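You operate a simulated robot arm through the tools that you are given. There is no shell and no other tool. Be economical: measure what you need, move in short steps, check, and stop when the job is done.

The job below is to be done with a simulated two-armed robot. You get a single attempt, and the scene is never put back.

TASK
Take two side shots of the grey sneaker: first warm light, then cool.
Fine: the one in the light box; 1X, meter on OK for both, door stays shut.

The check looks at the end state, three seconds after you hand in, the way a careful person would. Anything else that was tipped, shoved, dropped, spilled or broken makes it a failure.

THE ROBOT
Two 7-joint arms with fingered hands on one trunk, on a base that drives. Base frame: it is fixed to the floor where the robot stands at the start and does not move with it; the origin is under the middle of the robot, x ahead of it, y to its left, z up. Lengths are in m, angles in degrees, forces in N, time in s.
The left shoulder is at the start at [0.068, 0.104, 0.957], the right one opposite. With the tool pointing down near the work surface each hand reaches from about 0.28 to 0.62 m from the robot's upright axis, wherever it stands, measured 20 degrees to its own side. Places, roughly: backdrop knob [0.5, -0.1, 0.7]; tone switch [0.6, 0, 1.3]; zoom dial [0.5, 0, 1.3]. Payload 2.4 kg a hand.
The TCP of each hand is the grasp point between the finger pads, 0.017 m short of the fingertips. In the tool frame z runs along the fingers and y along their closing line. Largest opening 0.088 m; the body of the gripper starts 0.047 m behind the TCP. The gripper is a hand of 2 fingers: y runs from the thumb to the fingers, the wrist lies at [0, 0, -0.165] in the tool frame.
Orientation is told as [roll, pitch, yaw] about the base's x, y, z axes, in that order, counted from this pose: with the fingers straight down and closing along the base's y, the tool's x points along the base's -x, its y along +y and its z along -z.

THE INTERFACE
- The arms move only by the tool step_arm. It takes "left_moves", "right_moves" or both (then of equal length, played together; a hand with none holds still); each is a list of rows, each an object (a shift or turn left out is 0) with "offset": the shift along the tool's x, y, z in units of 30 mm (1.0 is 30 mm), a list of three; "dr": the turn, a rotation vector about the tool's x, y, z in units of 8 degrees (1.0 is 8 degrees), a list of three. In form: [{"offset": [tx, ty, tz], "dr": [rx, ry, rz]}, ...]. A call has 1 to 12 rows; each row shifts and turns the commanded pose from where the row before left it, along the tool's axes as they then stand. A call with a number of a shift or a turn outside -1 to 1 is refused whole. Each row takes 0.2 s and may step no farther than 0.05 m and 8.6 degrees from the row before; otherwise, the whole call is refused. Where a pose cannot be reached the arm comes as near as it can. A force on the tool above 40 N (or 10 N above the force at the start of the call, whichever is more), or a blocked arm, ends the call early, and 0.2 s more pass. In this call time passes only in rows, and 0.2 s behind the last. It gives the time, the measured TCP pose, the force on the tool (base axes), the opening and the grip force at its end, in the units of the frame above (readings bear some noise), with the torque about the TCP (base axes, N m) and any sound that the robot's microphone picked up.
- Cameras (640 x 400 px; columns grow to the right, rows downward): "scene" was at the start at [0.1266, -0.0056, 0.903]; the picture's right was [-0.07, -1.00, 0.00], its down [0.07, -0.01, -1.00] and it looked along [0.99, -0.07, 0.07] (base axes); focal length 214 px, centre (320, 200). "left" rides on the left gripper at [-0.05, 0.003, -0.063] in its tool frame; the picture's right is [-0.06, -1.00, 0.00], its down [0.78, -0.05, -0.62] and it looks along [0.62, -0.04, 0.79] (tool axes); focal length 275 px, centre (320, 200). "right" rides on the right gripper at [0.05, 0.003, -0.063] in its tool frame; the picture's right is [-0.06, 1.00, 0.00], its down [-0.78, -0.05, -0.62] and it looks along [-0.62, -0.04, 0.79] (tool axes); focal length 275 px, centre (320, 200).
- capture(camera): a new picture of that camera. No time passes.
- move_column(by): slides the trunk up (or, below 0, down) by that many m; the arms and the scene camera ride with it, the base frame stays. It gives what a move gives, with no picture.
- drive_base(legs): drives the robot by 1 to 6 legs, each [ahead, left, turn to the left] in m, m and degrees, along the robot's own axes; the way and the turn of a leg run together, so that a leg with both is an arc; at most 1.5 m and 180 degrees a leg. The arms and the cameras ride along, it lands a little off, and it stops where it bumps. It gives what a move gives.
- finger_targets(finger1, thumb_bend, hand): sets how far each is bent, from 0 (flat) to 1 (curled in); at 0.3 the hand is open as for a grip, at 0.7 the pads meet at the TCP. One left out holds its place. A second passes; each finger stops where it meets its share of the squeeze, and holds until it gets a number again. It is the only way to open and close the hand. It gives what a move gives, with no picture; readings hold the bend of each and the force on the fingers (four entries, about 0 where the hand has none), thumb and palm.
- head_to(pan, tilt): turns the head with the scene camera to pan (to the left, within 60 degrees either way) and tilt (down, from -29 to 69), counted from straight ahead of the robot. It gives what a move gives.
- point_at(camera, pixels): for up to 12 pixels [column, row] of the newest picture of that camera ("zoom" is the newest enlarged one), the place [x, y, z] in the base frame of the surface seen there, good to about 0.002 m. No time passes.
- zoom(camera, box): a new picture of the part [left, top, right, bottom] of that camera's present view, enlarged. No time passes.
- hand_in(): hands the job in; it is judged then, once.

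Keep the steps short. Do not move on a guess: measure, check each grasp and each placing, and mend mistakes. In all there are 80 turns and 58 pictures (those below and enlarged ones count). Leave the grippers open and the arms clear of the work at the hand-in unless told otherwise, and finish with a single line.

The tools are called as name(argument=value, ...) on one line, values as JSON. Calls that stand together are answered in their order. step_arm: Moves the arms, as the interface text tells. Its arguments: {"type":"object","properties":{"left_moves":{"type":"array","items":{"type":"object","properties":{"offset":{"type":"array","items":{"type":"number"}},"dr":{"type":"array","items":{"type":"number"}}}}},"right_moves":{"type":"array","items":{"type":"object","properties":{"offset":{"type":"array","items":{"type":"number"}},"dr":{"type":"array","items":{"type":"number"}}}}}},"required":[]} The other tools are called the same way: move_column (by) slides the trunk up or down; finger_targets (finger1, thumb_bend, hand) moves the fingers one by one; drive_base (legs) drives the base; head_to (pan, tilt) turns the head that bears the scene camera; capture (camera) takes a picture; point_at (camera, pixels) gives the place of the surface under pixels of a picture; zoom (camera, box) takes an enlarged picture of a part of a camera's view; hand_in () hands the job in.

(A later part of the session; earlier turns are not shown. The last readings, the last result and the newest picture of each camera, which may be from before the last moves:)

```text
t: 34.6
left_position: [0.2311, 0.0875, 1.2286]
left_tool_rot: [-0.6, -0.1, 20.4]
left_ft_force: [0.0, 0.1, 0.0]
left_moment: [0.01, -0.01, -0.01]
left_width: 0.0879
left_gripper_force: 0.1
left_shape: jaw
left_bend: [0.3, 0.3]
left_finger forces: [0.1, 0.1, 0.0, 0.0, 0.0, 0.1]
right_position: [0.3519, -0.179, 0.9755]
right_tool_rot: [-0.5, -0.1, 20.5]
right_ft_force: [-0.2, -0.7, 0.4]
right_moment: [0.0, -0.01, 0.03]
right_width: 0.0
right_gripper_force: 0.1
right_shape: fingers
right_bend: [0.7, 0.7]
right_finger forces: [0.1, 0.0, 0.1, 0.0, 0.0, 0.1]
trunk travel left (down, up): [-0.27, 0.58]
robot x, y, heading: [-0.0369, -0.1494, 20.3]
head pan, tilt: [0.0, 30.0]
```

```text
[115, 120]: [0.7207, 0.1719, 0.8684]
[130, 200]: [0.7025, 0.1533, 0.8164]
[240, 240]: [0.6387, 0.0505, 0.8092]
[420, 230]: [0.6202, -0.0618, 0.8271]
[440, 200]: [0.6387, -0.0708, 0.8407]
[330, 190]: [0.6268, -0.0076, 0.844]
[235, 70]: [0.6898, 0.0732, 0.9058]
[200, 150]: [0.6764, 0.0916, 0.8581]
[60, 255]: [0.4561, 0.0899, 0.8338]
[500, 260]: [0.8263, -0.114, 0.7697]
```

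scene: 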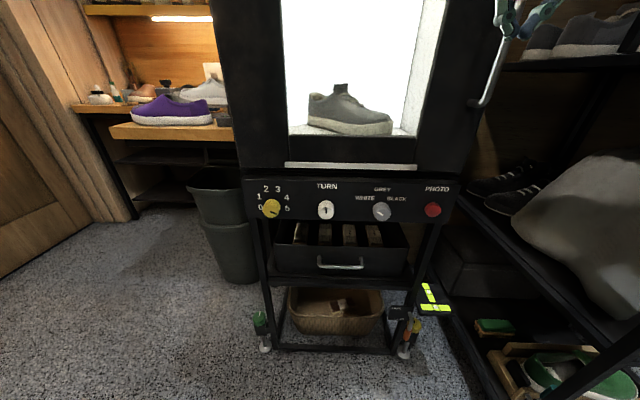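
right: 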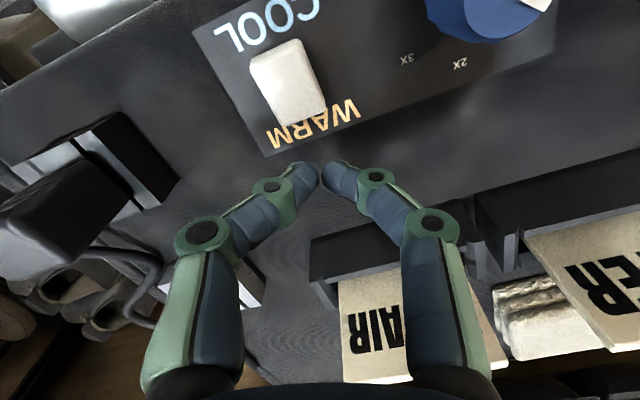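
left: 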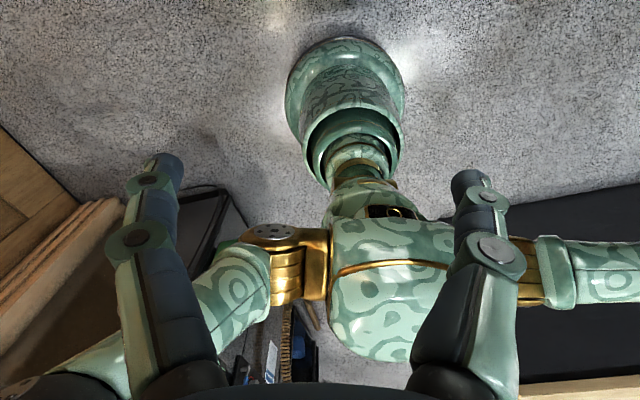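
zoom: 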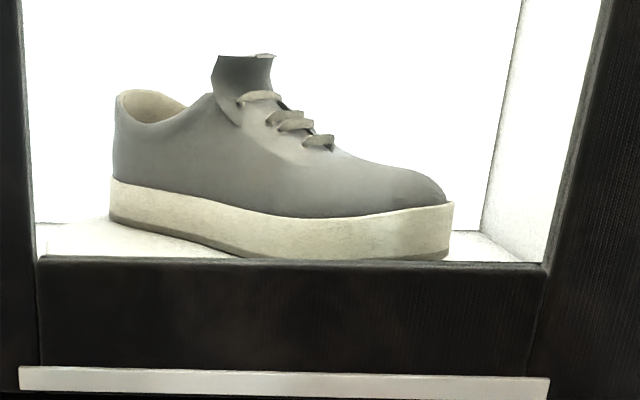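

The shoe stands ~40° skewed (toe toward the viewer), so it must be turned. Yellow dial is at 5 (meter HIGH). I open the right hand and swing it down to a forward-pointing pose in front of the panel.

finger_targets(hand="right", finger1=0.3, thumb_bend=0.3)

step_arm(right_moves=[{"offset": [-0.167, 0, 0.833], "dr": [0, -1, 0]}, {"offset": [-0.049, 0, 0.848], "dr": [0, -1, 0]}, {"offset": [0.069, 0, 0.847], "dr": [0, -1, 0]}, {"offset": [0.186, 0, 0.829], "dr": [0, -1, 0]}, {"offset": [0.3, 0, 0.795], "dr": [0, -1, 0]}, {"offset": [0.407, 0, 0.745], "dr": [0, -1, 0]}, {"offset": [0.507, 0, 0.681], "dr": [0, -1, 0]}, {"offset": [0.597, 0, 0.604], "dr": [0, -1, 0]}, {"offset": [0.676, 0, 0.515], "dr": [0, -1, 0]}, {"offset": [0.74, 0, 0.416], "dr": [0, -1, 0]}, {"offset": [0.791, 0, 0.309], "dr": [0, -1, 0]}, {"offset": [0, 0, 0], "dr": [0, -0.25, 0]}])

head_to(pan=0, tilt=0)

capture(camera="scene")

```text
t: 35.6
left_position: [0.2334, 0.0868, 1.2293]
left_tool_rot: [-0.7, -0.1, 20.4]
left_ft_force: [0.0, 0.0, 0.5]
left_moment: [0.0, 0.06, 0.0]
left_width: 0.0877
left_gripper_force: 0.0
left_shape: jaw
left_bend: [0.3, 0.3]
left_finger forces: [0.0, 0.0, 0.0, 0.0, 0.0, 0.1]
right_position: [0.351, -0.1792, 0.9744]
right_tool_rot: [-0.5, -0.2, 20.5]
right_ft_force: [0.0, -0.1, 0.3]
right_moment: [-0.02, -0.01, 0.01]
right_width: 0.0833
right_gripper_force: 0.1
right_shape: fingers
right_bend: [0.3, 0.3]
right_finger forces: [0.0, 0.1, 0.0, 0.0, 0.1, 0.0]
trunk travel left (down, up): [-0.27, 0.58]
robot x, y, heading: [-0.0344, -0.1532, 20.4]
head pan, tilt: [0.0, 30.0]
```

```text
t: 38.2
left_position: [0.2395, 0.0774, 1.2291]
left_tool_rot: [0.0, 0.0, 20.4]
left_ft_force: [0.1, -0.5, -0.8]
left_moment: [0.02, -0.01, -0.01]
left_width: 0.0877
left_gripper_force: 0.1
left_shape: jaw
left_bend: [0.3, 0.3]
left_finger forces: [0.0, 0.0, 0.1, 0.0, 0.1, 0.1]
right_position: [0.41, -0.1674, 0.6974]
right_tool_rot: [121.0, -89.9, -100.3]
right_ft_force: [-0.5, 0.4, -0.2]
right_moment: [-0.01, 0.0, -0.03]
right_width: 0.0837
right_gripper_force: 0.0
right_shape: fingers
right_bend: [0.3, 0.3]
right_finger forces: [0.0, 0.1, 0.1, 0.0, 0.1, 0.0]
trunk travel left (down, up): [-0.27, 0.58]
robot x, y, heading: [-0.0342, -0.1497, 20.2]
head pan, tilt: [0.0, 30.0]
```

```text
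t: 39.2
left_position: [0.2406, 0.0791, 1.2301]
left_tool_rot: [0.0, 0.1, 20.4]
left_ft_force: [0.5, 0.0, 0.9]
left_moment: [0.01, 0.04, 0.0]
left_width: 0.088
left_gripper_force: 0.1
left_shape: jaw
left_bend: [0.3, 0.3]
left_finger forces: [0.0, 0.0, 0.1, 0.0, 0.0, 0.0]
right_position: [0.4094, -0.1669, 0.6972]
right_tool_rot: [155.5, -89.9, -135.0]
right_ft_force: [-0.3, -0.4, -0.1]
right_moment: [-0.01, 0.0, -0.05]
right_width: 0.0836
right_gripper_force: 0.0
right_shape: fingers
right_bend: [0.3, 0.3]
right_finger forces: [0.1, 0.0, 0.0, 0.0, 0.0, 0.0]
trunk travel left (down, up): [-0.27, 0.58]
robot x, y, heading: [-0.0379, -0.1531, 20.6]
head pan, tilt: [0.0, 0.0]
```

```text
33 pictures are left
```

scene: 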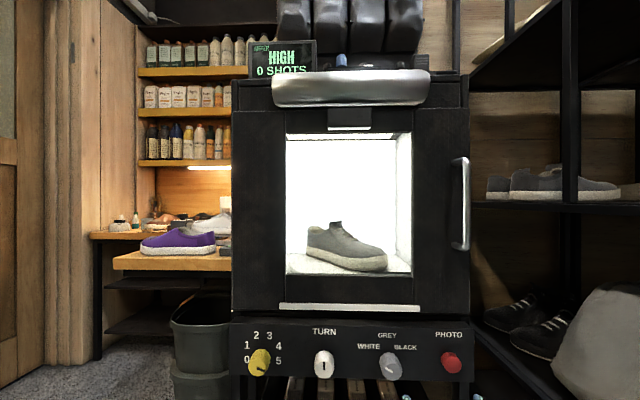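

The meter, shoe and panel are all visible in one view. I check the right hand's camera for alignment.

capture(camera="right")

point_at(camera="scene", pixels=[[260, 362], [260, 352], [324, 364], [324, 352], [390, 366], [451, 362], [451, 354], [300, 345], [300, 370], [425, 345], [425, 370], [290, 338]])

```text
32 pictures are left
```

right: 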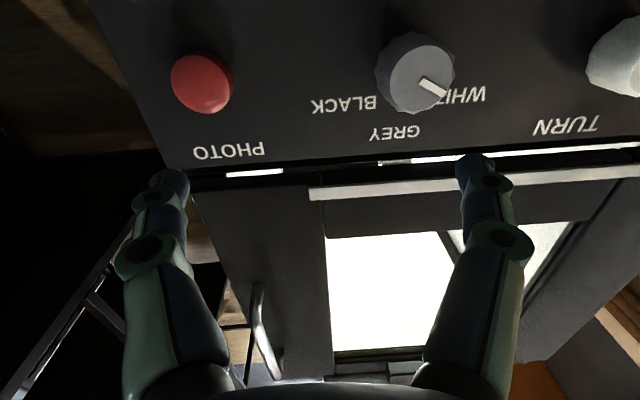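

```text
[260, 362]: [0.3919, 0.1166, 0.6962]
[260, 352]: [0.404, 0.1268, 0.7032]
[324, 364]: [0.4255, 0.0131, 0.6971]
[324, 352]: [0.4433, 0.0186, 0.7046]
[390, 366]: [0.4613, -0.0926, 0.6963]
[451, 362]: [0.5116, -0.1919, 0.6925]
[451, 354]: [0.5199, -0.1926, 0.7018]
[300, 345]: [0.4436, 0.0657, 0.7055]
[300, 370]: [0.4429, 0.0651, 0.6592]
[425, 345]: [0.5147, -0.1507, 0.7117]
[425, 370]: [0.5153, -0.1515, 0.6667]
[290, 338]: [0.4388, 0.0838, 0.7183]
```

Panel is vertical with yaw 18.2°. TURN's front centre is (0.4255, 0.0145, 0.695). I trim the yaw and slide the hand 0.167 m left in front of TURN, staying clear.

step_arm(right_moves=[{"dr": [0.27, 0, 0]}, {"offset": [0, 0.93, 0]}, {"offset": [0, 0.93, 0]}, {"offset": [0, 0.93, 0]}, {"offset": [0, 0.93, 0]}, {"offset": [0, 0.93, 0]}, {"offset": [0.07, 0.93, 0]}])

capture(camera="right")

```text
t: 40.8
left_position: [0.2405, 0.0777, 1.229]
left_tool_rot: [0.0, 0.0, 20.4]
left_ft_force: [-0.5, -0.7, -0.2]
left_moment: [-0.03, 0.0, 0.02]
left_width: 0.0879
left_gripper_force: 0.1
left_shape: jaw
left_bend: [0.3, 0.3]
left_finger forces: [0.1, 0.0, 0.0, 0.0, 0.0, 0.0]
right_position: [0.3572, -0.0077, 0.696]
right_tool_rot: [149.2, -89.9, -130.7]
right_ft_force: [-0.8, 0.2, -0.1]
right_moment: [-0.02, 0.01, 0.02]
right_width: 0.0836
right_gripper_force: 0.0
right_shape: fingers
right_bend: [0.3, 0.3]
right_finger forces: [0.0, 0.0, 0.1, 0.0, 0.0, 0.0]
trunk travel left (down, up): [-0.27, 0.58]
robot x, y, heading: [-0.0336, -0.1515, 20.2]
head pan, tilt: [0.0, 0.0]
```

```text
31 pictures are left
```

right: 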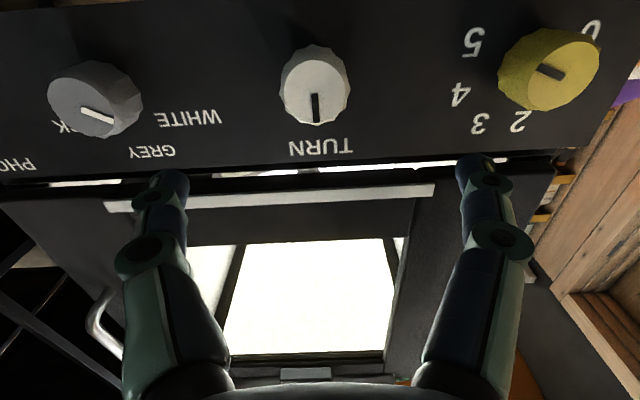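

TURN's mark points up to the label. I measure the knob and look closely at the yellow dial.

zoom(camera="right", box=[440, 10, 620, 140])

point_at(camera="right", pixels=[[286, 100], [316, 100], [345, 100], [316, 75], [316, 120], [582, 60], [548, 60], [520, 60]])

```text
3.08 times, centred on (530, 75) of right
```

zoom: 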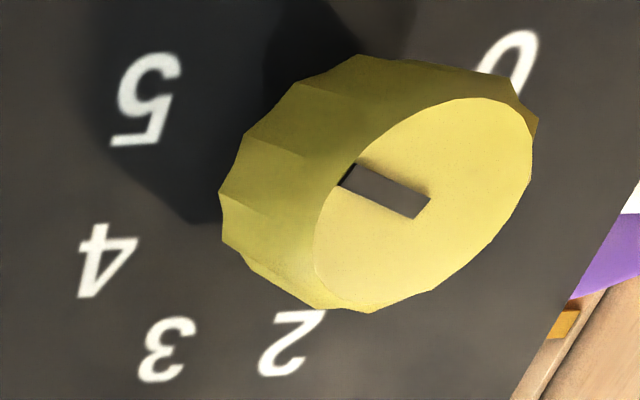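

```text
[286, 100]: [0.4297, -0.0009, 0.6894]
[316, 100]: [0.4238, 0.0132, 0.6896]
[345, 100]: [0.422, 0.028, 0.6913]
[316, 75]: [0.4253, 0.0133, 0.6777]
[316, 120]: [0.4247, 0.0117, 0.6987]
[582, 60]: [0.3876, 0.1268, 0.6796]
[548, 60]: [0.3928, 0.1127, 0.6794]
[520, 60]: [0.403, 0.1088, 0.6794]
```

TURN's centre: (0.426, 0.0135, 0.687), radius ~15 mm. I go down 9 mm, ahead 80 mm, then close on it.

step_arm(right_moves=[{"offset": [0.3, -0.05, 0.3]}, {"offset": [0, 0, 0.8]}, {"offset": [0, 0, 0.8]}, {"offset": [0, 0, 0.77]}])

capture(camera="right")

```text
t: 41.8
left_position: [0.2397, 0.0778, 1.2299]
left_tool_rot: [0.0, 0.0, 20.3]
left_ft_force: [0.1, 0.0, -0.6]
left_moment: [0.01, 0.01, -0.01]
left_width: 0.0877
left_gripper_force: 0.0
left_shape: jaw
left_bend: [0.3, 0.3]
left_finger forces: [0.0, 0.0, 0.0, 0.0, 0.0, 0.0]
right_position: [0.434, 0.0148, 0.6863]
right_tool_rot: [174.1, -90.0, -155.8]
right_ft_force: [0.1, -0.8, -0.4]
right_moment: [-0.01, 0.0, -0.01]
right_width: 0.0836
right_gripper_force: 0.1
right_shape: fingers
right_bend: [0.3, 0.3]
right_finger forces: [0.1, 0.0, 0.1, 0.1, 0.0, 0.0]
trunk travel left (down, up): [-0.27, 0.58]
robot x, y, heading: [-0.0358, -0.1517, 20.5]
head pan, tilt: [0.0, 0.0]
```

```text
29 pictures are left
```

right: 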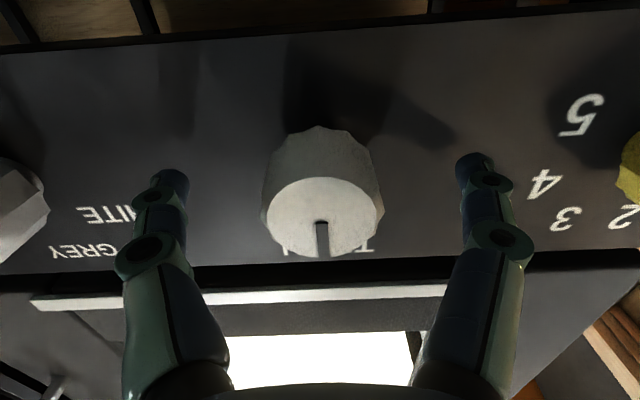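

The knob lies centred between the fingers. I close on it.

finger_targets(hand="right", finger1=0.65, thumb_bend=0.65)

```text
t: 42.8
left_position: [0.2401, 0.0773, 1.2291]
left_tool_rot: [-0.1, 0.0, 20.4]
left_ft_force: [0.6, 0.6, -0.7]
left_moment: [0.01, -0.01, 0.01]
left_width: 0.088
left_gripper_force: 0.0
left_shape: jaw
left_bend: [0.3, 0.3]
left_finger forces: [0.0, 0.0, 0.0, 0.1, 0.1, 0.1]
right_position: [0.4349, 0.0143, 0.6864]
right_tool_rot: [151.2, -90.1, -132.8]
right_ft_force: [2.9, 0.5, -0.8]
right_moment: [-0.01, -0.01, -0.03]
right_width: 0.0251
right_gripper_force: 4.6
right_shape: fingers
right_bend: [0.56, 0.6]
right_finger forces: [3.7, 0.1, 0.0, 0.1, 5.0, 0.1]
trunk travel left (down, up): [-0.27, 0.58]
robot x, y, heading: [-0.0357, -0.1499, 20.5]
head pan, tilt: [0.0, 0.0]
```

Gripped (4.6 N). Test: turn the knob 16° counter-clockwise and watch the shoe.

step_arm(right_moves=[{"dr": [0, 0, -1]}, {"dr": [0, 0, -1]}])

zoom(camera="scene", box=[240, 220, 480, 400])

point_at(camera="zoom", pixels=[[180, 100], [200, 115], [300, 130], [370, 120], [385, 105], [250, 110], [320, 100]])

```text
t: 43.4
left_position: [0.2397, 0.0778, 1.2299]
left_tool_rot: [0.0, 0.0, 20.4]
left_ft_force: [0.2, 0.2, 0.0]
left_moment: [0.01, 0.01, -0.02]
left_width: 0.0879
left_gripper_force: 0.1
left_shape: jaw
left_bend: [0.3, 0.3]
left_finger forces: [0.0, 0.0, 0.0, 0.0, 0.0, 0.0]
right_position: [0.4338, 0.0152, 0.6869]
right_tool_rot: [-90.0, -73.9, 108.5]
right_ft_force: [3.0, 0.7, -0.4]
right_moment: [-0.04, 0.0, -0.01]
right_width: 0.025
right_gripper_force: 4.6
right_shape: fingers
right_bend: [0.56, 0.6]
right_finger forces: [4.1, 0.0, 0.1, 0.0, 5.0, 0.0]
trunk travel left (down, up): [-0.27, 0.58]
robot x, y, heading: [-0.0372, -0.1502, 20.5]
head pan, tilt: [0.0, 0.0]
```

```text
2.22 times, centred on (360, 310) of scene
```

zoom: 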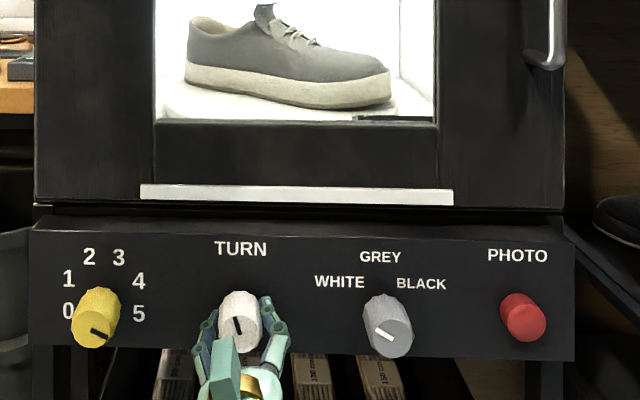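

```text
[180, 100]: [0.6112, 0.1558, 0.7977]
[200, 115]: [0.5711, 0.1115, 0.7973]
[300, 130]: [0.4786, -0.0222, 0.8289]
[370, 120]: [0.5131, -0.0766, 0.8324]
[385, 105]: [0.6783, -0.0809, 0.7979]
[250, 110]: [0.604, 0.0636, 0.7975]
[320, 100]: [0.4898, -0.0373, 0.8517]
```

The shoe has widened in view (82→91 px): right direction. I measure its axis now.

point_at(camera="zoom", pixels=[[190, 75], [190, 30], [200, 50], [230, 85], [260, 90], [290, 95], [320, 97], [350, 97], [375, 92], [385, 80], [385, 88], [270, 50]])

```text
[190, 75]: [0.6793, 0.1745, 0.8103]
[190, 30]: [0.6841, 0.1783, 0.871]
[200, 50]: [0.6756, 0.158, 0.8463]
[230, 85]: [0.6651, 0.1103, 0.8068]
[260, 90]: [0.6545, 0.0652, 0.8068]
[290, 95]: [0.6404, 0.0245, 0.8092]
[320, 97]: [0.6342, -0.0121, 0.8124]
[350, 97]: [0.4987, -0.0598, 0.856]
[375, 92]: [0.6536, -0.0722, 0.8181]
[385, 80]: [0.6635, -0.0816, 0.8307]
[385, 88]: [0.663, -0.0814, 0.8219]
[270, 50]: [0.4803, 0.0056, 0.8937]
```

Fitting both measurements gives ~26° remaining at 1:1 ratio. Turn another 26° the same way.

step_arm(right_moves=[{"dr": [0, 0, -1]}, {"dr": [0, 0, -1]}, {"dr": [0, 0, -1]}, {"dr": [0, 0, -0.25]}])

zoom(camera="scene", box=[280, 200, 440, 300])

point_at(camera="zoom", pixels=[[95, 190], [95, 220], [130, 210], [130, 240], [180, 240], [230, 245], [280, 245], [330, 245], [380, 240], [420, 235], [430, 220], [415, 205]])

```text
t: 44.4
left_position: [0.2401, 0.0783, 1.2302]
left_tool_rot: [0.0, 0.0, 20.3]
left_ft_force: [0.5, 0.4, 0.8]
left_moment: [0.01, -0.02, -0.02]
left_width: 0.0878
left_gripper_force: 0.0
left_shape: jaw
left_bend: [0.3, 0.3]
left_finger forces: [0.1, 0.1, 0.0, 0.0, 0.0, 0.0]
right_position: [0.4338, 0.0154, 0.6866]
right_tool_rot: [-90.1, -47.9, 108.5]
right_ft_force: [2.5, -1.9, 2.1]
right_moment: [0.03, -0.04, -0.04]
right_width: 0.0247
right_gripper_force: 4.6
right_shape: fingers
right_bend: [0.57, 0.6]
right_finger forces: [3.1, 0.0, 0.0, 0.1, 5.7, 0.1]
trunk travel left (down, up): [-0.27, 0.58]
robot x, y, heading: [-0.035, -0.1505, 20.4]
head pan, tilt: [0.0, 0.0]
```

```text
4.00 times, centred on (360, 250) of scene
```

zoom: 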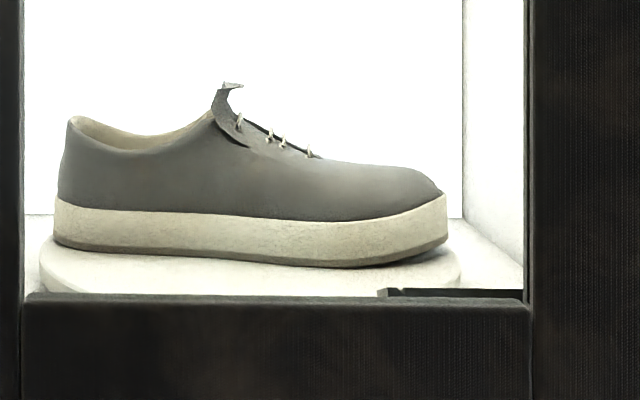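

```text
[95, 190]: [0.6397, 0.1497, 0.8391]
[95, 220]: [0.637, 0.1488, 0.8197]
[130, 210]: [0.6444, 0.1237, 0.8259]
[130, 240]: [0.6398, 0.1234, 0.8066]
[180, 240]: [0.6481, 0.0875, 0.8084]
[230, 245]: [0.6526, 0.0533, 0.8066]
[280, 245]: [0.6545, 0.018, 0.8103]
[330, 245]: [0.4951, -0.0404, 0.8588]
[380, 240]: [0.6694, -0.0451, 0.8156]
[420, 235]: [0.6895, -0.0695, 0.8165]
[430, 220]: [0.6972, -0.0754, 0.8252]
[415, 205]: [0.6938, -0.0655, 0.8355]
```

Nearly square. I check the heel and toe extremes.

point_at(camera="zoom", pixels=[[58, 225], [62, 210], [58, 235], [65, 180], [70, 140], [75, 130], [444, 215], [443, 205], [446, 230], [442, 235], [436, 190], [240, 100]])

```text
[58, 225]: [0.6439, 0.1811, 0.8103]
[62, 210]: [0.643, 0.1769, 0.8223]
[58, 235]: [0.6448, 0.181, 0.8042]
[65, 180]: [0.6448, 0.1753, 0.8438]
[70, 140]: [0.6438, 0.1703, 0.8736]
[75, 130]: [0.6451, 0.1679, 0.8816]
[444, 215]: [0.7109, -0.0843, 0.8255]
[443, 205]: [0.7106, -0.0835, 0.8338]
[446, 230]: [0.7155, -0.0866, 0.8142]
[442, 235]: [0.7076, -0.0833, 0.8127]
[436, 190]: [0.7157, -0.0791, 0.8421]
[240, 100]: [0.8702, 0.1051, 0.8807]
```

About 3.5° remaining; small trim, then release the knob.

step_arm(right_moves=[{"dr": [0, 0, -0.44]}])

finger_targets(hand="right", finger1=0.3, thumb_bend=0.3)

step_arm(right_moves=[{"offset": [0, 0, -0.9]}, {"offset": [0, 0, -0.9]}, {"offset": [0, 0, -0.9]}])

zoom(camera="scene", box=[280, 200, 440, 300])

point_at(camera="zoom", pixels=[[60, 225], [65, 180], [70, 140], [442, 215], [440, 205], [434, 190], [130, 240], [380, 240], [180, 240], [230, 245]])

```text
t: 44.8
left_position: [0.2394, 0.0768, 1.2291]
left_tool_rot: [0.0, 0.0, 20.4]
left_ft_force: [-0.4, -0.2, -0.3]
left_moment: [0.01, 0.0, 0.0]
left_width: 0.088
left_gripper_force: 0.1
left_shape: jaw
left_bend: [0.3, 0.3]
left_finger forces: [0.0, 0.0, 0.1, 0.1, 0.0, 0.0]
right_position: [0.434, 0.0163, 0.6873]
right_tool_rot: [-90.1, -44.5, 108.3]
right_ft_force: [3.0, -1.4, 0.8]
right_moment: [-0.02, -0.05, -0.03]
right_width: 0.0247
right_gripper_force: 4.7
right_shape: fingers
right_bend: [0.57, 0.6]
right_finger forces: [3.5, 0.1, 0.0, 0.0, 5.8, 0.0]
trunk travel left (down, up): [-0.27, 0.58]
robot x, y, heading: [-0.0346, -0.153, 20.6]
head pan, tilt: [0.0, 0.0]
```

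```text
t: 45.8
left_position: [0.2394, 0.0776, 1.2289]
left_tool_rot: [0.0, 0.1, 20.4]
left_ft_force: [0.4, 0.3, -0.2]
left_moment: [0.01, -0.01, 0.01]
left_width: 0.0879
left_gripper_force: 0.0
left_shape: jaw
left_bend: [0.3, 0.3]
left_finger forces: [0.1, 0.0, 0.0, 0.0, 0.1, 0.0]
right_position: [0.434, 0.0159, 0.6873]
right_tool_rot: [-90.0, -44.5, 108.4]
right_ft_force: [-0.9, -0.6, -0.1]
right_moment: [-0.02, -0.04, 0.0]
right_width: 0.0834
right_gripper_force: 0.0
right_shape: fingers
right_bend: [0.3, 0.3]
right_finger forces: [0.1, 0.1, 0.1, 0.0, 0.0, 0.0]
trunk travel left (down, up): [-0.27, 0.58]
robot x, y, heading: [-0.0341, -0.1505, 20.5]
head pan, tilt: [0.0, 0.0]
```

```text
t: 46.6
left_position: [0.2399, 0.0771, 1.2289]
left_tool_rot: [0.0, 0.0, 20.4]
left_ft_force: [-0.1, 0.3, 0.4]
left_moment: [0.02, 0.04, -0.03]
left_width: 0.0879
left_gripper_force: 0.1
left_shape: jaw
left_bend: [0.3, 0.3]
left_finger forces: [0.0, 0.1, 0.1, 0.1, 0.1, 0.1]
right_position: [0.3573, -0.0089, 0.6852]
right_tool_rot: [-90.2, -44.5, 108.4]
right_ft_force: [-1.1, -0.5, 0.0]
right_moment: [0.04, 0.0, 0.03]
right_width: 0.0834
right_gripper_force: 0.0
right_shape: fingers
right_bend: [0.3, 0.3]
right_finger forces: [0.0, 0.0, 0.0, 0.1, 0.0, 0.0]
trunk travel left (down, up): [-0.27, 0.58]
robot x, y, heading: [-0.0336, -0.1472, 20.3]
head pan, tilt: [0.0, 0.0]
```

```text
4.00 times, centred on (360, 250) of scene
```

zoom: 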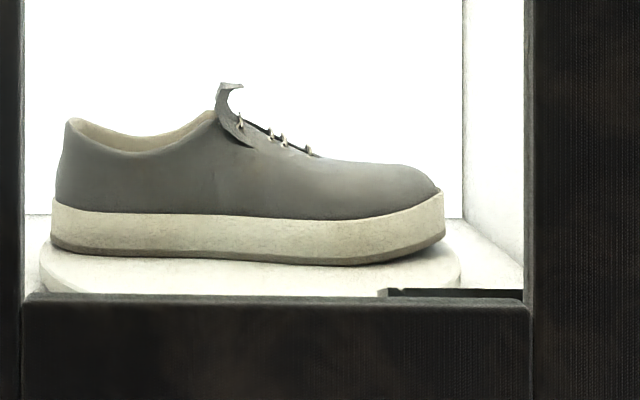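

```text
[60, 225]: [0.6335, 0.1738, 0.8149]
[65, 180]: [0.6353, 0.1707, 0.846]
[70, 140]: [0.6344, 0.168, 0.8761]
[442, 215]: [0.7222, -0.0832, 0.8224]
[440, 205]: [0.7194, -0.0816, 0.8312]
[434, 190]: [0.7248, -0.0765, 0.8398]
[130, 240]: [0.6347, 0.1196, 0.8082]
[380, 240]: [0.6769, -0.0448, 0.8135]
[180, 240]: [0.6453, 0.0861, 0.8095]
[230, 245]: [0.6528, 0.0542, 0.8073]
```

Heel depth 0.656, toe 0.660: the shoe is square side-on. Now the yellow dial: I roll the right hand back upright and slide it left 0.105 m.

step_arm(right_moves=[{"dr": [0, 0, 0.95]}, {"dr": [0, 0, 0.95]}, {"dr": [0, 0, 0.95]}, {"dr": [0, 0, 0.95]}, {"dr": [0, 0, 0.95]}, {"dr": [0, 0, 0.94]}, {"offset": [0, 0.88, 0]}, {"offset": [0, 0.88, 0]}, {"offset": [0, 0.88, 0]}, {"offset": [0, 0.88, 0]}])

capture(camera="right")

```text
t: 48.8
left_position: [0.2393, 0.0776, 1.2304]
left_tool_rot: [0.0, 0.0, 20.4]
left_ft_force: [-0.1, 0.0, -0.4]
left_moment: [-0.02, 0.0, 0.01]
left_width: 0.088
left_gripper_force: 0.0
left_shape: jaw
left_bend: [0.3, 0.3]
left_finger forces: [0.1, 0.1, 0.1, 0.0, 0.0, 0.0]
right_position: [0.331, 0.079, 0.6798]
right_tool_rot: [-99.4, -88.2, 117.5]
right_ft_force: [0.1, -0.1, -0.2]
right_moment: [-0.01, 0.02, -0.02]
right_width: 0.0834
right_gripper_force: 0.1
right_shape: fingers
right_bend: [0.3, 0.3]
right_finger forces: [0.1, 0.0, 0.1, 0.0, 0.0, 0.0]
trunk travel left (down, up): [-0.27, 0.58]
robot x, y, heading: [-0.0353, -0.1484, 20.5]
head pan, tilt: [0.0, 0.0]
```

```text
25 pictures are left
```

right: 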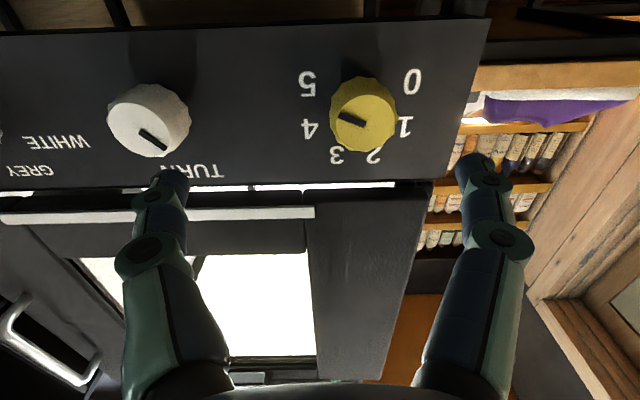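

point_at(camera="right", pixels=[[335, 122], [365, 105], [365, 122], [392, 122], [365, 145], [365, 92], [308, 85], [412, 82], [308, 128], [404, 127]])

```text
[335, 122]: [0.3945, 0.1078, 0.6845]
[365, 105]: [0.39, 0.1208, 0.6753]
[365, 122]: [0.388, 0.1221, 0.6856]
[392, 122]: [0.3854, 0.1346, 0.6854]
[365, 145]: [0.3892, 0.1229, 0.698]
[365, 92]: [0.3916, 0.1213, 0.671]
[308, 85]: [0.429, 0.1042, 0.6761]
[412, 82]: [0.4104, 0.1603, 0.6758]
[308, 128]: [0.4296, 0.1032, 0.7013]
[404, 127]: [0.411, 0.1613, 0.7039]
```

Yellow dial centre: z 0.6855, mark at "5" (scale ≈44° a step). I align (22 mm left, 6 mm up) and go ahead 78 mm, then grip.

step_arm(right_moves=[{"offset": [-0.19, 0.72, 0], "dr": [0, 0, 0.2]}, {"offset": [0, 0, 0.87]}, {"offset": [0, 0, 0.87]}, {"offset": [0, 0, 0.86]}])

finger_targets(hand="right", finger1=0.65, thumb_bend=0.65)

capture(camera="right")

```text
t: 49.8
left_position: [0.2405, 0.0769, 1.2298]
left_tool_rot: [0.0, 0.0, 20.4]
left_ft_force: [0.0, -0.4, -0.2]
left_moment: [0.01, -0.01, -0.02]
left_width: 0.0876
left_gripper_force: 0.0
left_shape: jaw
left_bend: [0.3, 0.3]
left_finger forces: [0.0, 0.0, 0.0, 0.1, 0.1, 0.1]
right_position: [0.3908, 0.1181, 0.7009]
right_tool_rot: [88.4, -88.2, -70.2]
right_ft_force: [-0.1, 0.0, -0.4]
right_moment: [0.03, -0.04, 0.02]
right_width: 0.0836
right_gripper_force: 0.0
right_shape: fingers
right_bend: [0.3, 0.3]
right_finger forces: [0.0, 0.1, 0.1, 0.1, 0.0, 0.0]
right hand out of reach, approached as far as the arm can: row 3, 4
trunk travel left (down, up): [-0.27, 0.58]
robot x, y, heading: [-0.0348, -0.1496, 20.5]
head pan, tilt: [0.0, 0.0]
```

```text
t: 50.8
left_position: [0.24, 0.078, 1.229]
left_tool_rot: [0.0, 0.0, 20.4]
left_ft_force: [-0.1, -0.1, -0.4]
left_moment: [0.0, -0.04, 0.0]
left_width: 0.0877
left_gripper_force: 0.1
left_shape: jaw
left_bend: [0.3, 0.3]
left_finger forces: [0.0, 0.0, 0.0, 0.0, 0.1, 0.1]
right_position: [0.3917, 0.1179, 0.701]
right_tool_rot: [92.6, -88.4, -74.2]
right_ft_force: [-0.2, 2.7, 2.7]
right_moment: [0.05, -0.01, 0.03]
right_width: 0.0161
right_gripper_force: 1.7
right_shape: fingers
right_bend: [0.58, 0.64]
right_finger forces: [3.5, 0.1, 0.0, 0.0, 0.7, 0.0]
trunk travel left (down, up): [-0.27, 0.58]
robot x, y, heading: [-0.0337, -0.1479, 20.4]
head pan, tilt: [0.0, 0.0]
```

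```text
24 pictures are left
```

right: 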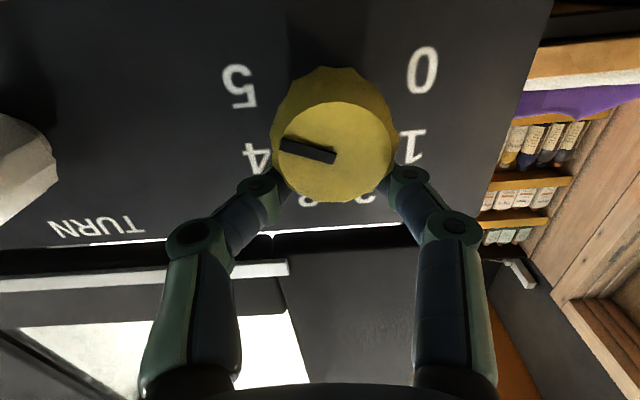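

The arm fell short and grips the knob too high. I release, withdraw, and drive 0.08 m left.

finger_targets(hand="right", finger1=0.3, thumb_bend=0.3)

step_arm(right_moves=[{"offset": [0, 0, -0.8]}, {"offset": [0, 0, -0.8]}, {"offset": [0, 0, -0.8]}])

drive_base(legs=[[0, 0.08, 0]])

capture(camera="right")

```text
t: 51.8
left_position: [0.2401, 0.078, 1.2292]
left_tool_rot: [0.0, 0.0, 20.4]
left_ft_force: [-0.1, 0.2, -0.4]
left_moment: [-0.03, 0.01, -0.01]
left_width: 0.0882
left_gripper_force: 0.1
left_shape: jaw
left_bend: [0.3, 0.3]
left_finger forces: [0.0, 0.1, 0.0, 0.0, 0.0, 0.0]
right_position: [0.3909, 0.118, 0.6997]
right_tool_rot: [92.0, -88.4, -73.6]
right_ft_force: [-0.6, -0.4, 0.8]
right_moment: [-0.02, 0.03, -0.04]
right_width: 0.0833
right_gripper_force: 0.1
right_shape: fingers
right_bend: [0.3, 0.3]
right_finger forces: [0.1, 0.1, 0.0, 0.1, 0.0, 0.0]
trunk travel left (down, up): [-0.27, 0.58]
robot x, y, heading: [-0.0389, -0.1513, 20.4]
head pan, tilt: [0.0, 0.0]
```

```text
t: 52.6
left_position: [0.2406, 0.0772, 1.23]
left_tool_rot: [0.0, 0.0, 20.4]
left_ft_force: [-0.8, 0.1, 0.3]
left_moment: [0.02, -0.01, -0.01]
left_width: 0.088
left_gripper_force: 0.1
left_shape: jaw
left_bend: [0.3, 0.3]
left_finger forces: [0.0, 0.1, 0.0, 0.0, 0.0, 0.0]
right_position: [0.3223, 0.0944, 0.7016]
right_tool_rot: [93.0, -88.3, -74.6]
right_ft_force: [0.6, 0.2, -0.9]
right_moment: [0.01, -0.02, -0.02]
right_width: 0.0836
right_gripper_force: 0.0
right_shape: fingers
right_bend: [0.3, 0.3]
right_finger forces: [0.0, 0.0, 0.0, 0.0, 0.0, 0.0]
trunk travel left (down, up): [-0.27, 0.58]
robot x, y, heading: [-0.0316, -0.1523, 20.5]
head pan, tilt: [0.0, 0.0]
```

```text
t: 53.6
left_position: [0.212, 0.1538, 1.2294]
left_tool_rot: [0.1, -0.1, 20.5]
left_ft_force: [-0.4, -0.5, 0.3]
left_moment: [0.02, 0.0, -0.01]
left_width: 0.0879
left_gripper_force: 0.0
left_shape: jaw
left_bend: [0.3, 0.3]
left_finger forces: [0.0, 0.0, 0.1, 0.0, 0.0, 0.0]
right_position: [0.2947, 0.1685, 0.7006]
right_tool_rot: [91.9, -88.4, -73.7]
right_ft_force: [0.1, 0.1, 0.6]
right_moment: [-0.02, -0.03, 0.0]
right_width: 0.0836
right_gripper_force: 0.0
right_shape: fingers
right_bend: [0.3, 0.3]
right_finger forces: [0.0, 0.0, 0.0, 0.0, 0.0, 0.0]
trunk travel left (down, up): [-0.27, 0.58]
robot x, y, heading: [-0.062, -0.0737, 20.4]
head pan, tilt: [0.0, 0.0]
```

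```text
23 pictures are left
```

right: 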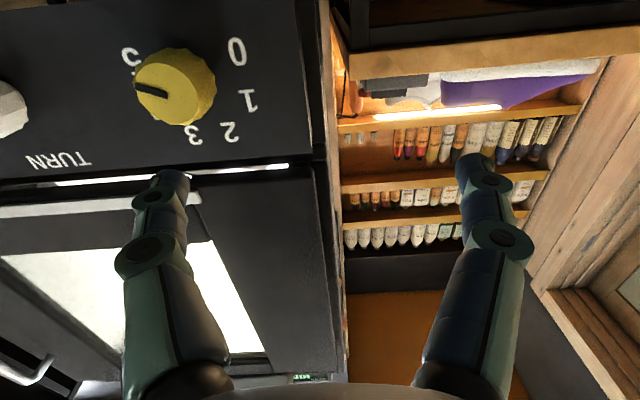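

Now TCP is at v −0.068; I move 74 mm right and 15 mm down, keeping back, then check the pose.

step_arm(right_moves=[{"offset": [0.17, -0.82, 0]}, {"offset": [0.17, -0.82, 0]}, {"offset": [0.16, -0.83, 0]}])

```text
t: 54.4
left_position: [0.2124, 0.1524, 1.2295]
left_tool_rot: [0.0, 0.0, 20.4]
left_ft_force: [-0.7, 0.1, -0.2]
left_moment: [0.01, 0.01, -0.01]
left_width: 0.0879
left_gripper_force: 0.1
left_shape: jaw
left_bend: [0.3, 0.3]
left_finger forces: [0.1, 0.1, 0.0, 0.0, 0.1, 0.0]
right_position: [0.3177, 0.0986, 0.6827]
right_tool_rot: [92.6, -88.5, -74.3]
right_ft_force: [0.0, -0.3, -0.2]
right_moment: [-0.05, -0.01, 0.0]
right_width: 0.0835
right_gripper_force: 0.0
right_shape: fingers
right_bend: [0.3, 0.3]
right_finger forces: [0.0, 0.0, 0.1, 0.0, 0.0, 0.1]
trunk travel left (down, up): [-0.27, 0.58]
robot x, y, heading: [-0.0595, -0.0773, 20.8]
head pan, tilt: [0.0, 0.0]
```

step_arm(right_moves=[{"offset": [-0.1, 0, 0.94]}, {"offset": [0, 0, 0.94]}, {"offset": [0, 0, 0.93]}])

capture(camera="right")

```text
t: 55.2
left_position: [0.211, 0.1522, 1.2305]
left_tool_rot: [0.0, 0.0, 20.3]
left_ft_force: [-0.7, 0.9, 0.2]
left_moment: [0.02, 0.01, 0.01]
left_width: 0.0878
left_gripper_force: 0.0
left_shape: jaw
left_bend: [0.3, 0.3]
left_finger forces: [0.0, 0.0, 0.0, 0.1, 0.0, 0.1]
right_position: [0.3983, 0.1247, 0.6866]
right_tool_rot: [92.0, -88.3, -73.6]
right_ft_force: [-0.2, 0.4, 0.1]
right_moment: [-0.04, -0.03, 0.0]
right_width: 0.0835
right_gripper_force: 0.1
right_shape: fingers
right_bend: [0.3, 0.3]
right_finger forces: [0.0, 0.1, 0.1, 0.0, 0.0, 0.1]
trunk travel left (down, up): [-0.27, 0.58]
robot x, y, heading: [-0.06, -0.0748, 20.4]
head pan, tilt: [0.0, 0.0]
```

```text
22 pictures are left
```

right: 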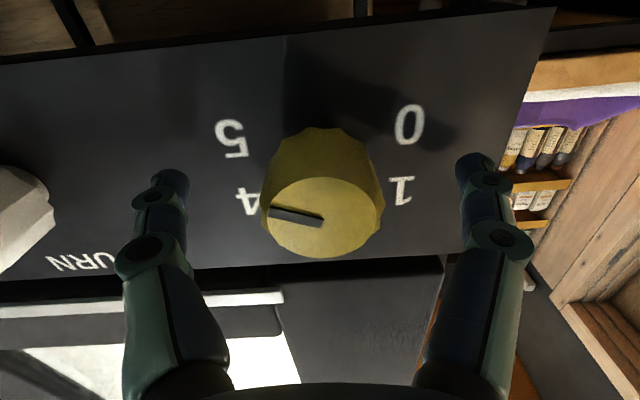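

Centred this time. Close, then turn counter-clockwise 44° (one step) and read the meter.

finger_targets(hand="right", finger1=0.65, thumb_bend=0.65)

step_arm(right_moves=[{"dr": [0, 0, -1]}, {"dr": [0, 0, -1]}, {"dr": [0, 0, -1]}, {"dr": [0, 0, -1]}, {"dr": [0, 0, -1]}, {"dr": [0, 0, -0.5]}])

capture(camera="scene")

```text
t: 56.2
left_position: [0.2118, 0.1523, 1.2306]
left_tool_rot: [0.1, 0.0, 20.4]
left_ft_force: [-0.5, -0.1, 0.1]
left_moment: [-0.02, 0.02, 0.01]
left_width: 0.0878
left_gripper_force: 0.0
left_shape: jaw
left_bend: [0.3, 0.3]
left_finger forces: [0.1, 0.0, 0.0, 0.1, 0.0, 0.0]
right_position: [0.3978, 0.1242, 0.6846]
right_tool_rot: [92.0, -88.4, -73.7]
right_ft_force: [3.0, 0.2, 0.5]
right_moment: [0.01, 0.06, -0.01]
right_width: 0.0241
right_gripper_force: 4.4
right_shape: fingers
right_bend: [0.56, 0.6]
right_finger forces: [3.7, 0.1, 0.0, 0.1, 4.5, 0.0]
trunk travel left (down, up): [-0.27, 0.58]
robot x, y, heading: [-0.061, -0.0762, 20.1]
head pan, tilt: [0.0, 0.0]
```

```text
t: 57.6
left_position: [0.2115, 0.1511, 1.2294]
left_tool_rot: [-0.1, 0.0, 20.3]
left_ft_force: [-0.2, 0.2, -0.6]
left_moment: [-0.01, 0.02, 0.04]
left_width: 0.0878
left_gripper_force: 0.0
left_shape: jaw
left_bend: [0.3, 0.3]
left_finger forces: [0.1, 0.0, 0.1, 0.0, 0.0, 0.0]
right_position: [0.3969, 0.1264, 0.6867]
right_tool_rot: [-90.1, -47.5, 108.5]
right_ft_force: [3.0, -1.9, 1.6]
right_moment: [0.04, 0.02, -0.02]
right_width: 0.0241
right_gripper_force: 4.2
right_shape: fingers
right_bend: [0.57, 0.6]
right_finger forces: [3.0, 0.1, 0.0, 0.0, 5.8, 0.0]
trunk travel left (down, up): [-0.27, 0.58]
robot x, y, heading: [-0.065, -0.0753, 20.4]
head pan, tilt: [0.0, 0.0]
```

```text
21 pictures are left
```

scene: 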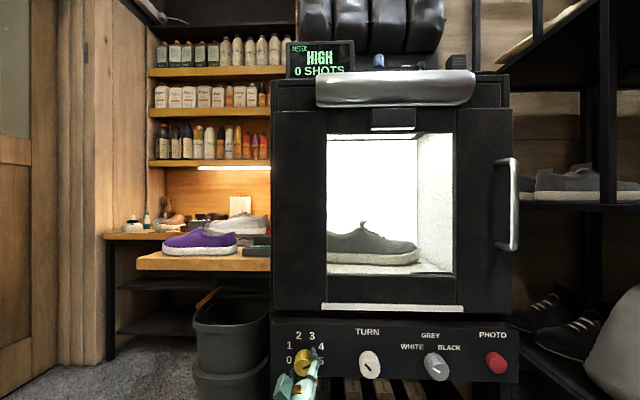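

Still HIGH at 4. Turn another 44° to 3.

step_arm(right_moves=[{"dr": [0, 0, -1]}, {"dr": [0, 0, -1]}, {"dr": [0, 0, -1]}, {"dr": [0, 0, -1]}, {"dr": [0, 0, -1]}, {"dr": [0, 0, -0.5]}])

zoom(camera="scene", box=[240, 30, 540, 400])

```text
t: 59.0
left_position: [0.2126, 0.1511, 1.2303]
left_tool_rot: [0.0, 0.0, 20.4]
left_ft_force: [-0.2, 0.0, 0.0]
left_moment: [0.02, -0.01, 0.0]
left_width: 0.088
left_gripper_force: 0.1
left_shape: jaw
left_bend: [0.3, 0.3]
left_finger forces: [0.0, 0.1, 0.0, 0.0, 0.1, 0.0]
right_position: [0.3978, 0.1254, 0.6859]
right_tool_rot: [-90.0, -3.5, 108.3]
right_ft_force: [1.2, -1.9, 3.1]
right_moment: [0.01, -0.01, -0.03]
right_width: 0.0237
right_gripper_force: 4.4
right_shape: fingers
right_bend: [0.58, 0.6]
right_finger forces: [2.9, 0.0, 0.0, 0.0, 5.7, 0.0]
trunk travel left (down, up): [-0.27, 0.58]
robot x, y, heading: [-0.0613, -0.0754, 20.5]
head pan, tilt: [0.0, 0.0]
```

```text
1.08 times, centred on (390, 215) of scene (not enlarged: the box is as wide or as high as the picture)
```

zoom: 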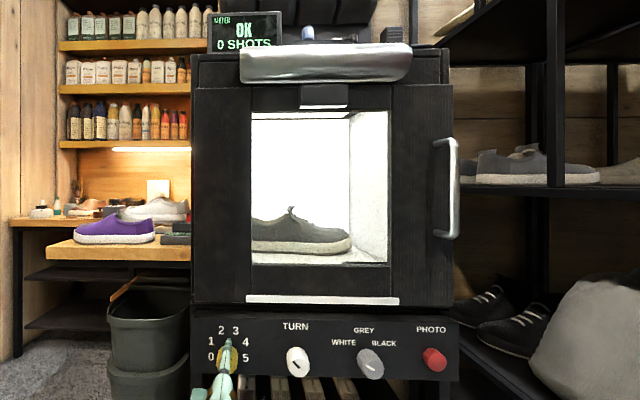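

Meter OK at 3. I release, withdraw 85 mm, then roll back upright and close the fingers for pressing PHOTO.

finger_targets(hand="right", finger1=0.3, thumb_bend=0.3)

step_arm(right_moves=[{"offset": [0, 0, -0.94]}, {"offset": [0, 0, -0.94]}, {"offset": [0, 0, -0.94]}])

step_arm(right_moves=[{"dr": [0, 0, 1]}, {"dr": [0, 0, 1]}, {"dr": [0, 0, 1]}, {"dr": [0, 0, 1]}, {"dr": [0, 0, 1]}, {"dr": [0, 0, 1]}, {"dr": [0, 0, 1]}, {"dr": [0, 0, 1]}, {"dr": [0, 0, 1]}, {"dr": [0, 0, 1]}, {"dr": [0, 0, 0.8]}])

finger_targets(hand="right", finger1=0.7, thumb_bend=0.7)

step_arm(right_moves=[{"offset": [0, -0.94, 0]}, {"offset": [0, -0.94, 0]}, {"offset": [0, -0.94, 0]}, {"offset": [0, -0.94, 0]}, {"offset": [0, -0.94, 0]}, {"offset": [0, -0.94, 0]}, {"offset": [0, -0.94, 0]}, {"offset": [0, -0.94, 0]}, {"offset": [0, -0.94, 0]}, {"offset": [0, -0.94, 0]}, {"offset": [0, -0.94, 0]}])

capture(camera="right")

```text
t: 60.0
left_position: [0.2123, 0.1528, 1.2291]
left_tool_rot: [0.0, 0.0, 20.3]
left_ft_force: [0.4, 0.2, -0.6]
left_moment: [-0.02, 0.01, -0.03]
left_width: 0.0878
left_gripper_force: 0.1
left_shape: jaw
left_bend: [0.3, 0.3]
left_finger forces: [0.0, 0.0, 0.1, 0.0, 0.0, 0.0]
right_position: [0.398, 0.1257, 0.6874]
right_tool_rot: [-90.1, -3.5, 108.3]
right_ft_force: [-0.5, 0.2, -0.3]
right_moment: [0.01, 0.02, 0.01]
right_width: 0.0834
right_gripper_force: 0.2
right_shape: fingers
right_bend: [0.3, 0.3]
right_finger forces: [0.0, 0.0, 0.1, 0.0, 0.0, 0.0]
trunk travel left (down, up): [-0.27, 0.58]
robot x, y, heading: [-0.0628, -0.0793, 20.4]
head pan, tilt: [0.0, 0.0]
```

```text
t: 60.8
left_position: [0.2113, 0.1524, 1.2292]
left_tool_rot: [0.0, 0.0, 20.4]
left_ft_force: [0.1, -0.3, -0.1]
left_moment: [0.03, 0.01, 0.01]
left_width: 0.0879
left_gripper_force: 0.2
left_shape: jaw
left_bend: [0.3, 0.3]
left_finger forces: [0.0, 0.1, 0.0, 0.0, 0.1, 0.1]
right_position: [0.3181, 0.0982, 0.6872]
right_tool_rot: [-90.1, -3.6, 108.3]
right_ft_force: [-0.4, 0.0, 0.2]
right_moment: [0.0, -0.01, 0.0]
right_width: 0.0836
right_gripper_force: 0.1
right_shape: fingers
right_bend: [0.3, 0.3]
right_finger forces: [0.0, 0.0, 0.0, 0.0, 0.0, 0.0]
trunk travel left (down, up): [-0.27, 0.58]
robot x, y, heading: [-0.0667, -0.073, 20.4]
head pan, tilt: [0.0, 0.0]
```

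```text
t: 63.2
left_position: [0.2113, 0.1518, 1.2297]
left_tool_rot: [0.0, 0.1, 20.4]
left_ft_force: [0.4, -0.3, -0.3]
left_moment: [-0.01, -0.02, 0.0]
left_width: 0.0877
left_gripper_force: 0.0
left_shape: jaw
left_bend: [0.3, 0.3]
left_finger forces: [0.0, 0.0, 0.0, 0.0, 0.0, 0.0]
right_position: [0.3171, 0.0984, 0.6854]
right_tool_rot: [105.2, -90.0, -86.9]
right_ft_force: [-1.2, -0.5, -1.0]
right_moment: [0.01, 0.02, -0.01]
right_width: 0.0835
right_gripper_force: 0.1
right_shape: fingers
right_bend: [0.3, 0.3]
right_finger forces: [0.0, 0.0, 0.1, 0.0, 0.1, 0.1]
trunk travel left (down, up): [-0.27, 0.58]
robot x, y, heading: [-0.0631, -0.07, 20.3]
head pan, tilt: [0.0, 0.0]
```

```text
t: 64.2
left_position: [0.2128, 0.1532, 1.2294]
left_tool_rot: [0.0, 0.0, 20.3]
left_ft_force: [0.2, -0.2, -0.5]
left_moment: [0.02, 0.0, 0.02]
left_width: 0.0882
left_gripper_force: 0.0
left_shape: jaw
left_bend: [0.3, 0.3]
left_finger forces: [0.1, 0.0, 0.0, 0.1, 0.1, 0.0]
right_position: [0.3167, 0.0988, 0.686]
right_tool_rot: [156.5, -89.9, -138.0]
right_ft_force: [-0.6, -0.2, -0.8]
right_moment: [-0.05, 0.0, 0.02]
right_width: 0.0001
right_gripper_force: 0.0
right_shape: fingers
right_bend: [0.7, 0.7]
right_finger forces: [0.1, 0.0, 0.0, 0.0, 0.0, 0.0]
trunk travel left (down, up): [-0.27, 0.58]
robot x, y, heading: [-0.0588, -0.076, 20.4]
head pan, tilt: [0.0, 0.0]
```

```text
t: 66.6
left_position: [0.212, 0.1519, 1.2293]
left_tool_rot: [0.0, 0.0, 20.4]
left_ft_force: [0.5, -0.5, -0.5]
left_moment: [0.0, -0.02, 0.02]
left_width: 0.0882
left_gripper_force: 0.0
left_shape: jaw
left_bend: [0.3, 0.3]
left_finger forces: [0.1, 0.0, 0.0, 0.0, 0.0, 0.0]
right_position: [0.4154, -0.1947, 0.6855]
right_tool_rot: [142.8, -89.9, -124.6]
right_ft_force: [-0.4, -0.5, 0.0]
right_moment: [-0.04, 0.04, 0.0]
right_width: 0.0
right_gripper_force: 0.1
right_shape: fingers
right_bend: [0.7, 0.7]
right_finger forces: [0.1, 0.0, 0.0, 0.1, 0.0, 0.1]
trunk travel left (down, up): [-0.27, 0.58]
robot x, y, heading: [-0.062, -0.0808, 20.5]
head pan, tilt: [0.0, 0.0]
```

```text
19 pictures are left
```

right: 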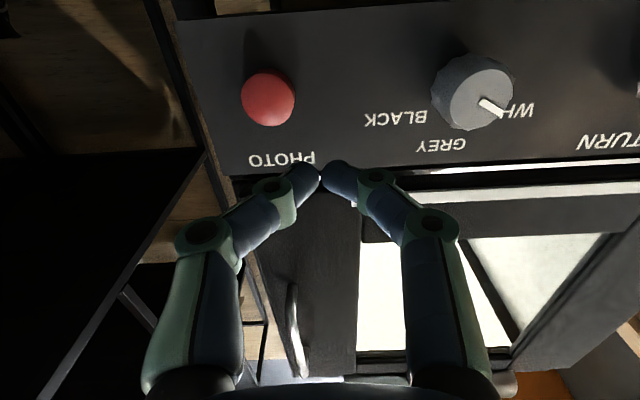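

point_at(camera="right", pixels=[[268, 100], [248, 100], [290, 100], [268, 82], [268, 118]])

```text
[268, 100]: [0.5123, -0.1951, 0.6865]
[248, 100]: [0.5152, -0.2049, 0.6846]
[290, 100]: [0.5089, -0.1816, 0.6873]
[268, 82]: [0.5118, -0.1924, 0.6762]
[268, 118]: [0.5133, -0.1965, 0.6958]
```

PHOTO centre (0.512, −0.194, 0.686). I move 29 mm right and forward to just short of it, then press in small steps.

step_arm(right_moves=[{"offset": [0, -0.97, 0]}, {"offset": [0, 0, 0.8]}, {"offset": [0, 0, 0.8]}, {"offset": [0, 0, 0.6]}])

step_arm(right_moves=[{"offset": [0, 0, 0.2]}, {"offset": [0, 0, 0.2]}])

zoom(camera="scene", box=[280, 30, 380, 90])

```text
t: 67.6
left_position: [0.2125, 0.1525, 1.229]
left_tool_rot: [0.0, 0.0, 20.4]
left_ft_force: [0.4, 0.2, 0.5]
left_moment: [0.01, 0.01, 0.01]
left_width: 0.0879
left_gripper_force: 0.1
left_shape: jaw
left_bend: [0.3, 0.3]
left_finger forces: [0.0, 0.0, 0.1, 0.1, 0.1, 0.0]
right_position: [0.488, -0.2028, 0.6862]
right_tool_rot: [-168.7, -89.9, -172.9]
right_ft_force: [-0.4, 0.6, 0.1]
right_moment: [0.01, -0.01, 0.03]
right_width: 0.0002
right_gripper_force: 0.1
right_shape: fingers
right_bend: [0.7, 0.7]
right_finger forces: [0.0, 0.1, 0.0, 0.0, 0.1, 0.1]
trunk travel left (down, up): [-0.27, 0.58]
robot x, y, heading: [-0.0599, -0.0776, 20.5]
head pan, tilt: [0.0, 0.0]
```

```text
t: 68.2
left_position: [0.2129, 0.1512, 1.2294]
left_tool_rot: [0.0, -0.1, 20.4]
left_ft_force: [-0.5, -0.9, 0.9]
left_moment: [-0.01, -0.03, -0.01]
left_width: 0.0881
left_gripper_force: 0.0
left_shape: jaw
left_bend: [0.3, 0.3]
left_finger forces: [0.0, 0.0, 0.0, 0.1, 0.0, 0.0]
right_position: [0.4982, -0.1988, 0.686]
right_tool_rot: [145.7, -90.1, -127.2]
right_ft_force: [-1.1, -1.3, -0.7]
right_moment: [0.0, -0.03, -0.05]
right_width: 0.0
right_gripper_force: 0.3
right_shape: fingers
right_bend: [0.7, 0.7]
right_finger forces: [0.3, 0.0, 0.1, 0.0, 1.1, 0.1]
trunk travel left (down, up): [-0.27, 0.58]
robot x, y, heading: [-0.0631, -0.0794, 20.4]
head pan, tilt: [0.0, 0.0]
```

```text
6.40 times, centred on (330, 60) of scene
```

zoom: 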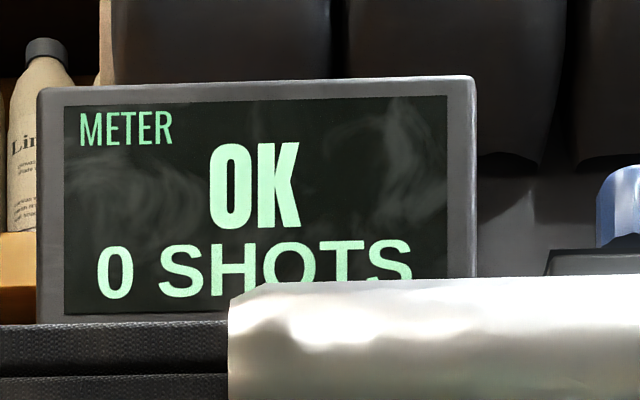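

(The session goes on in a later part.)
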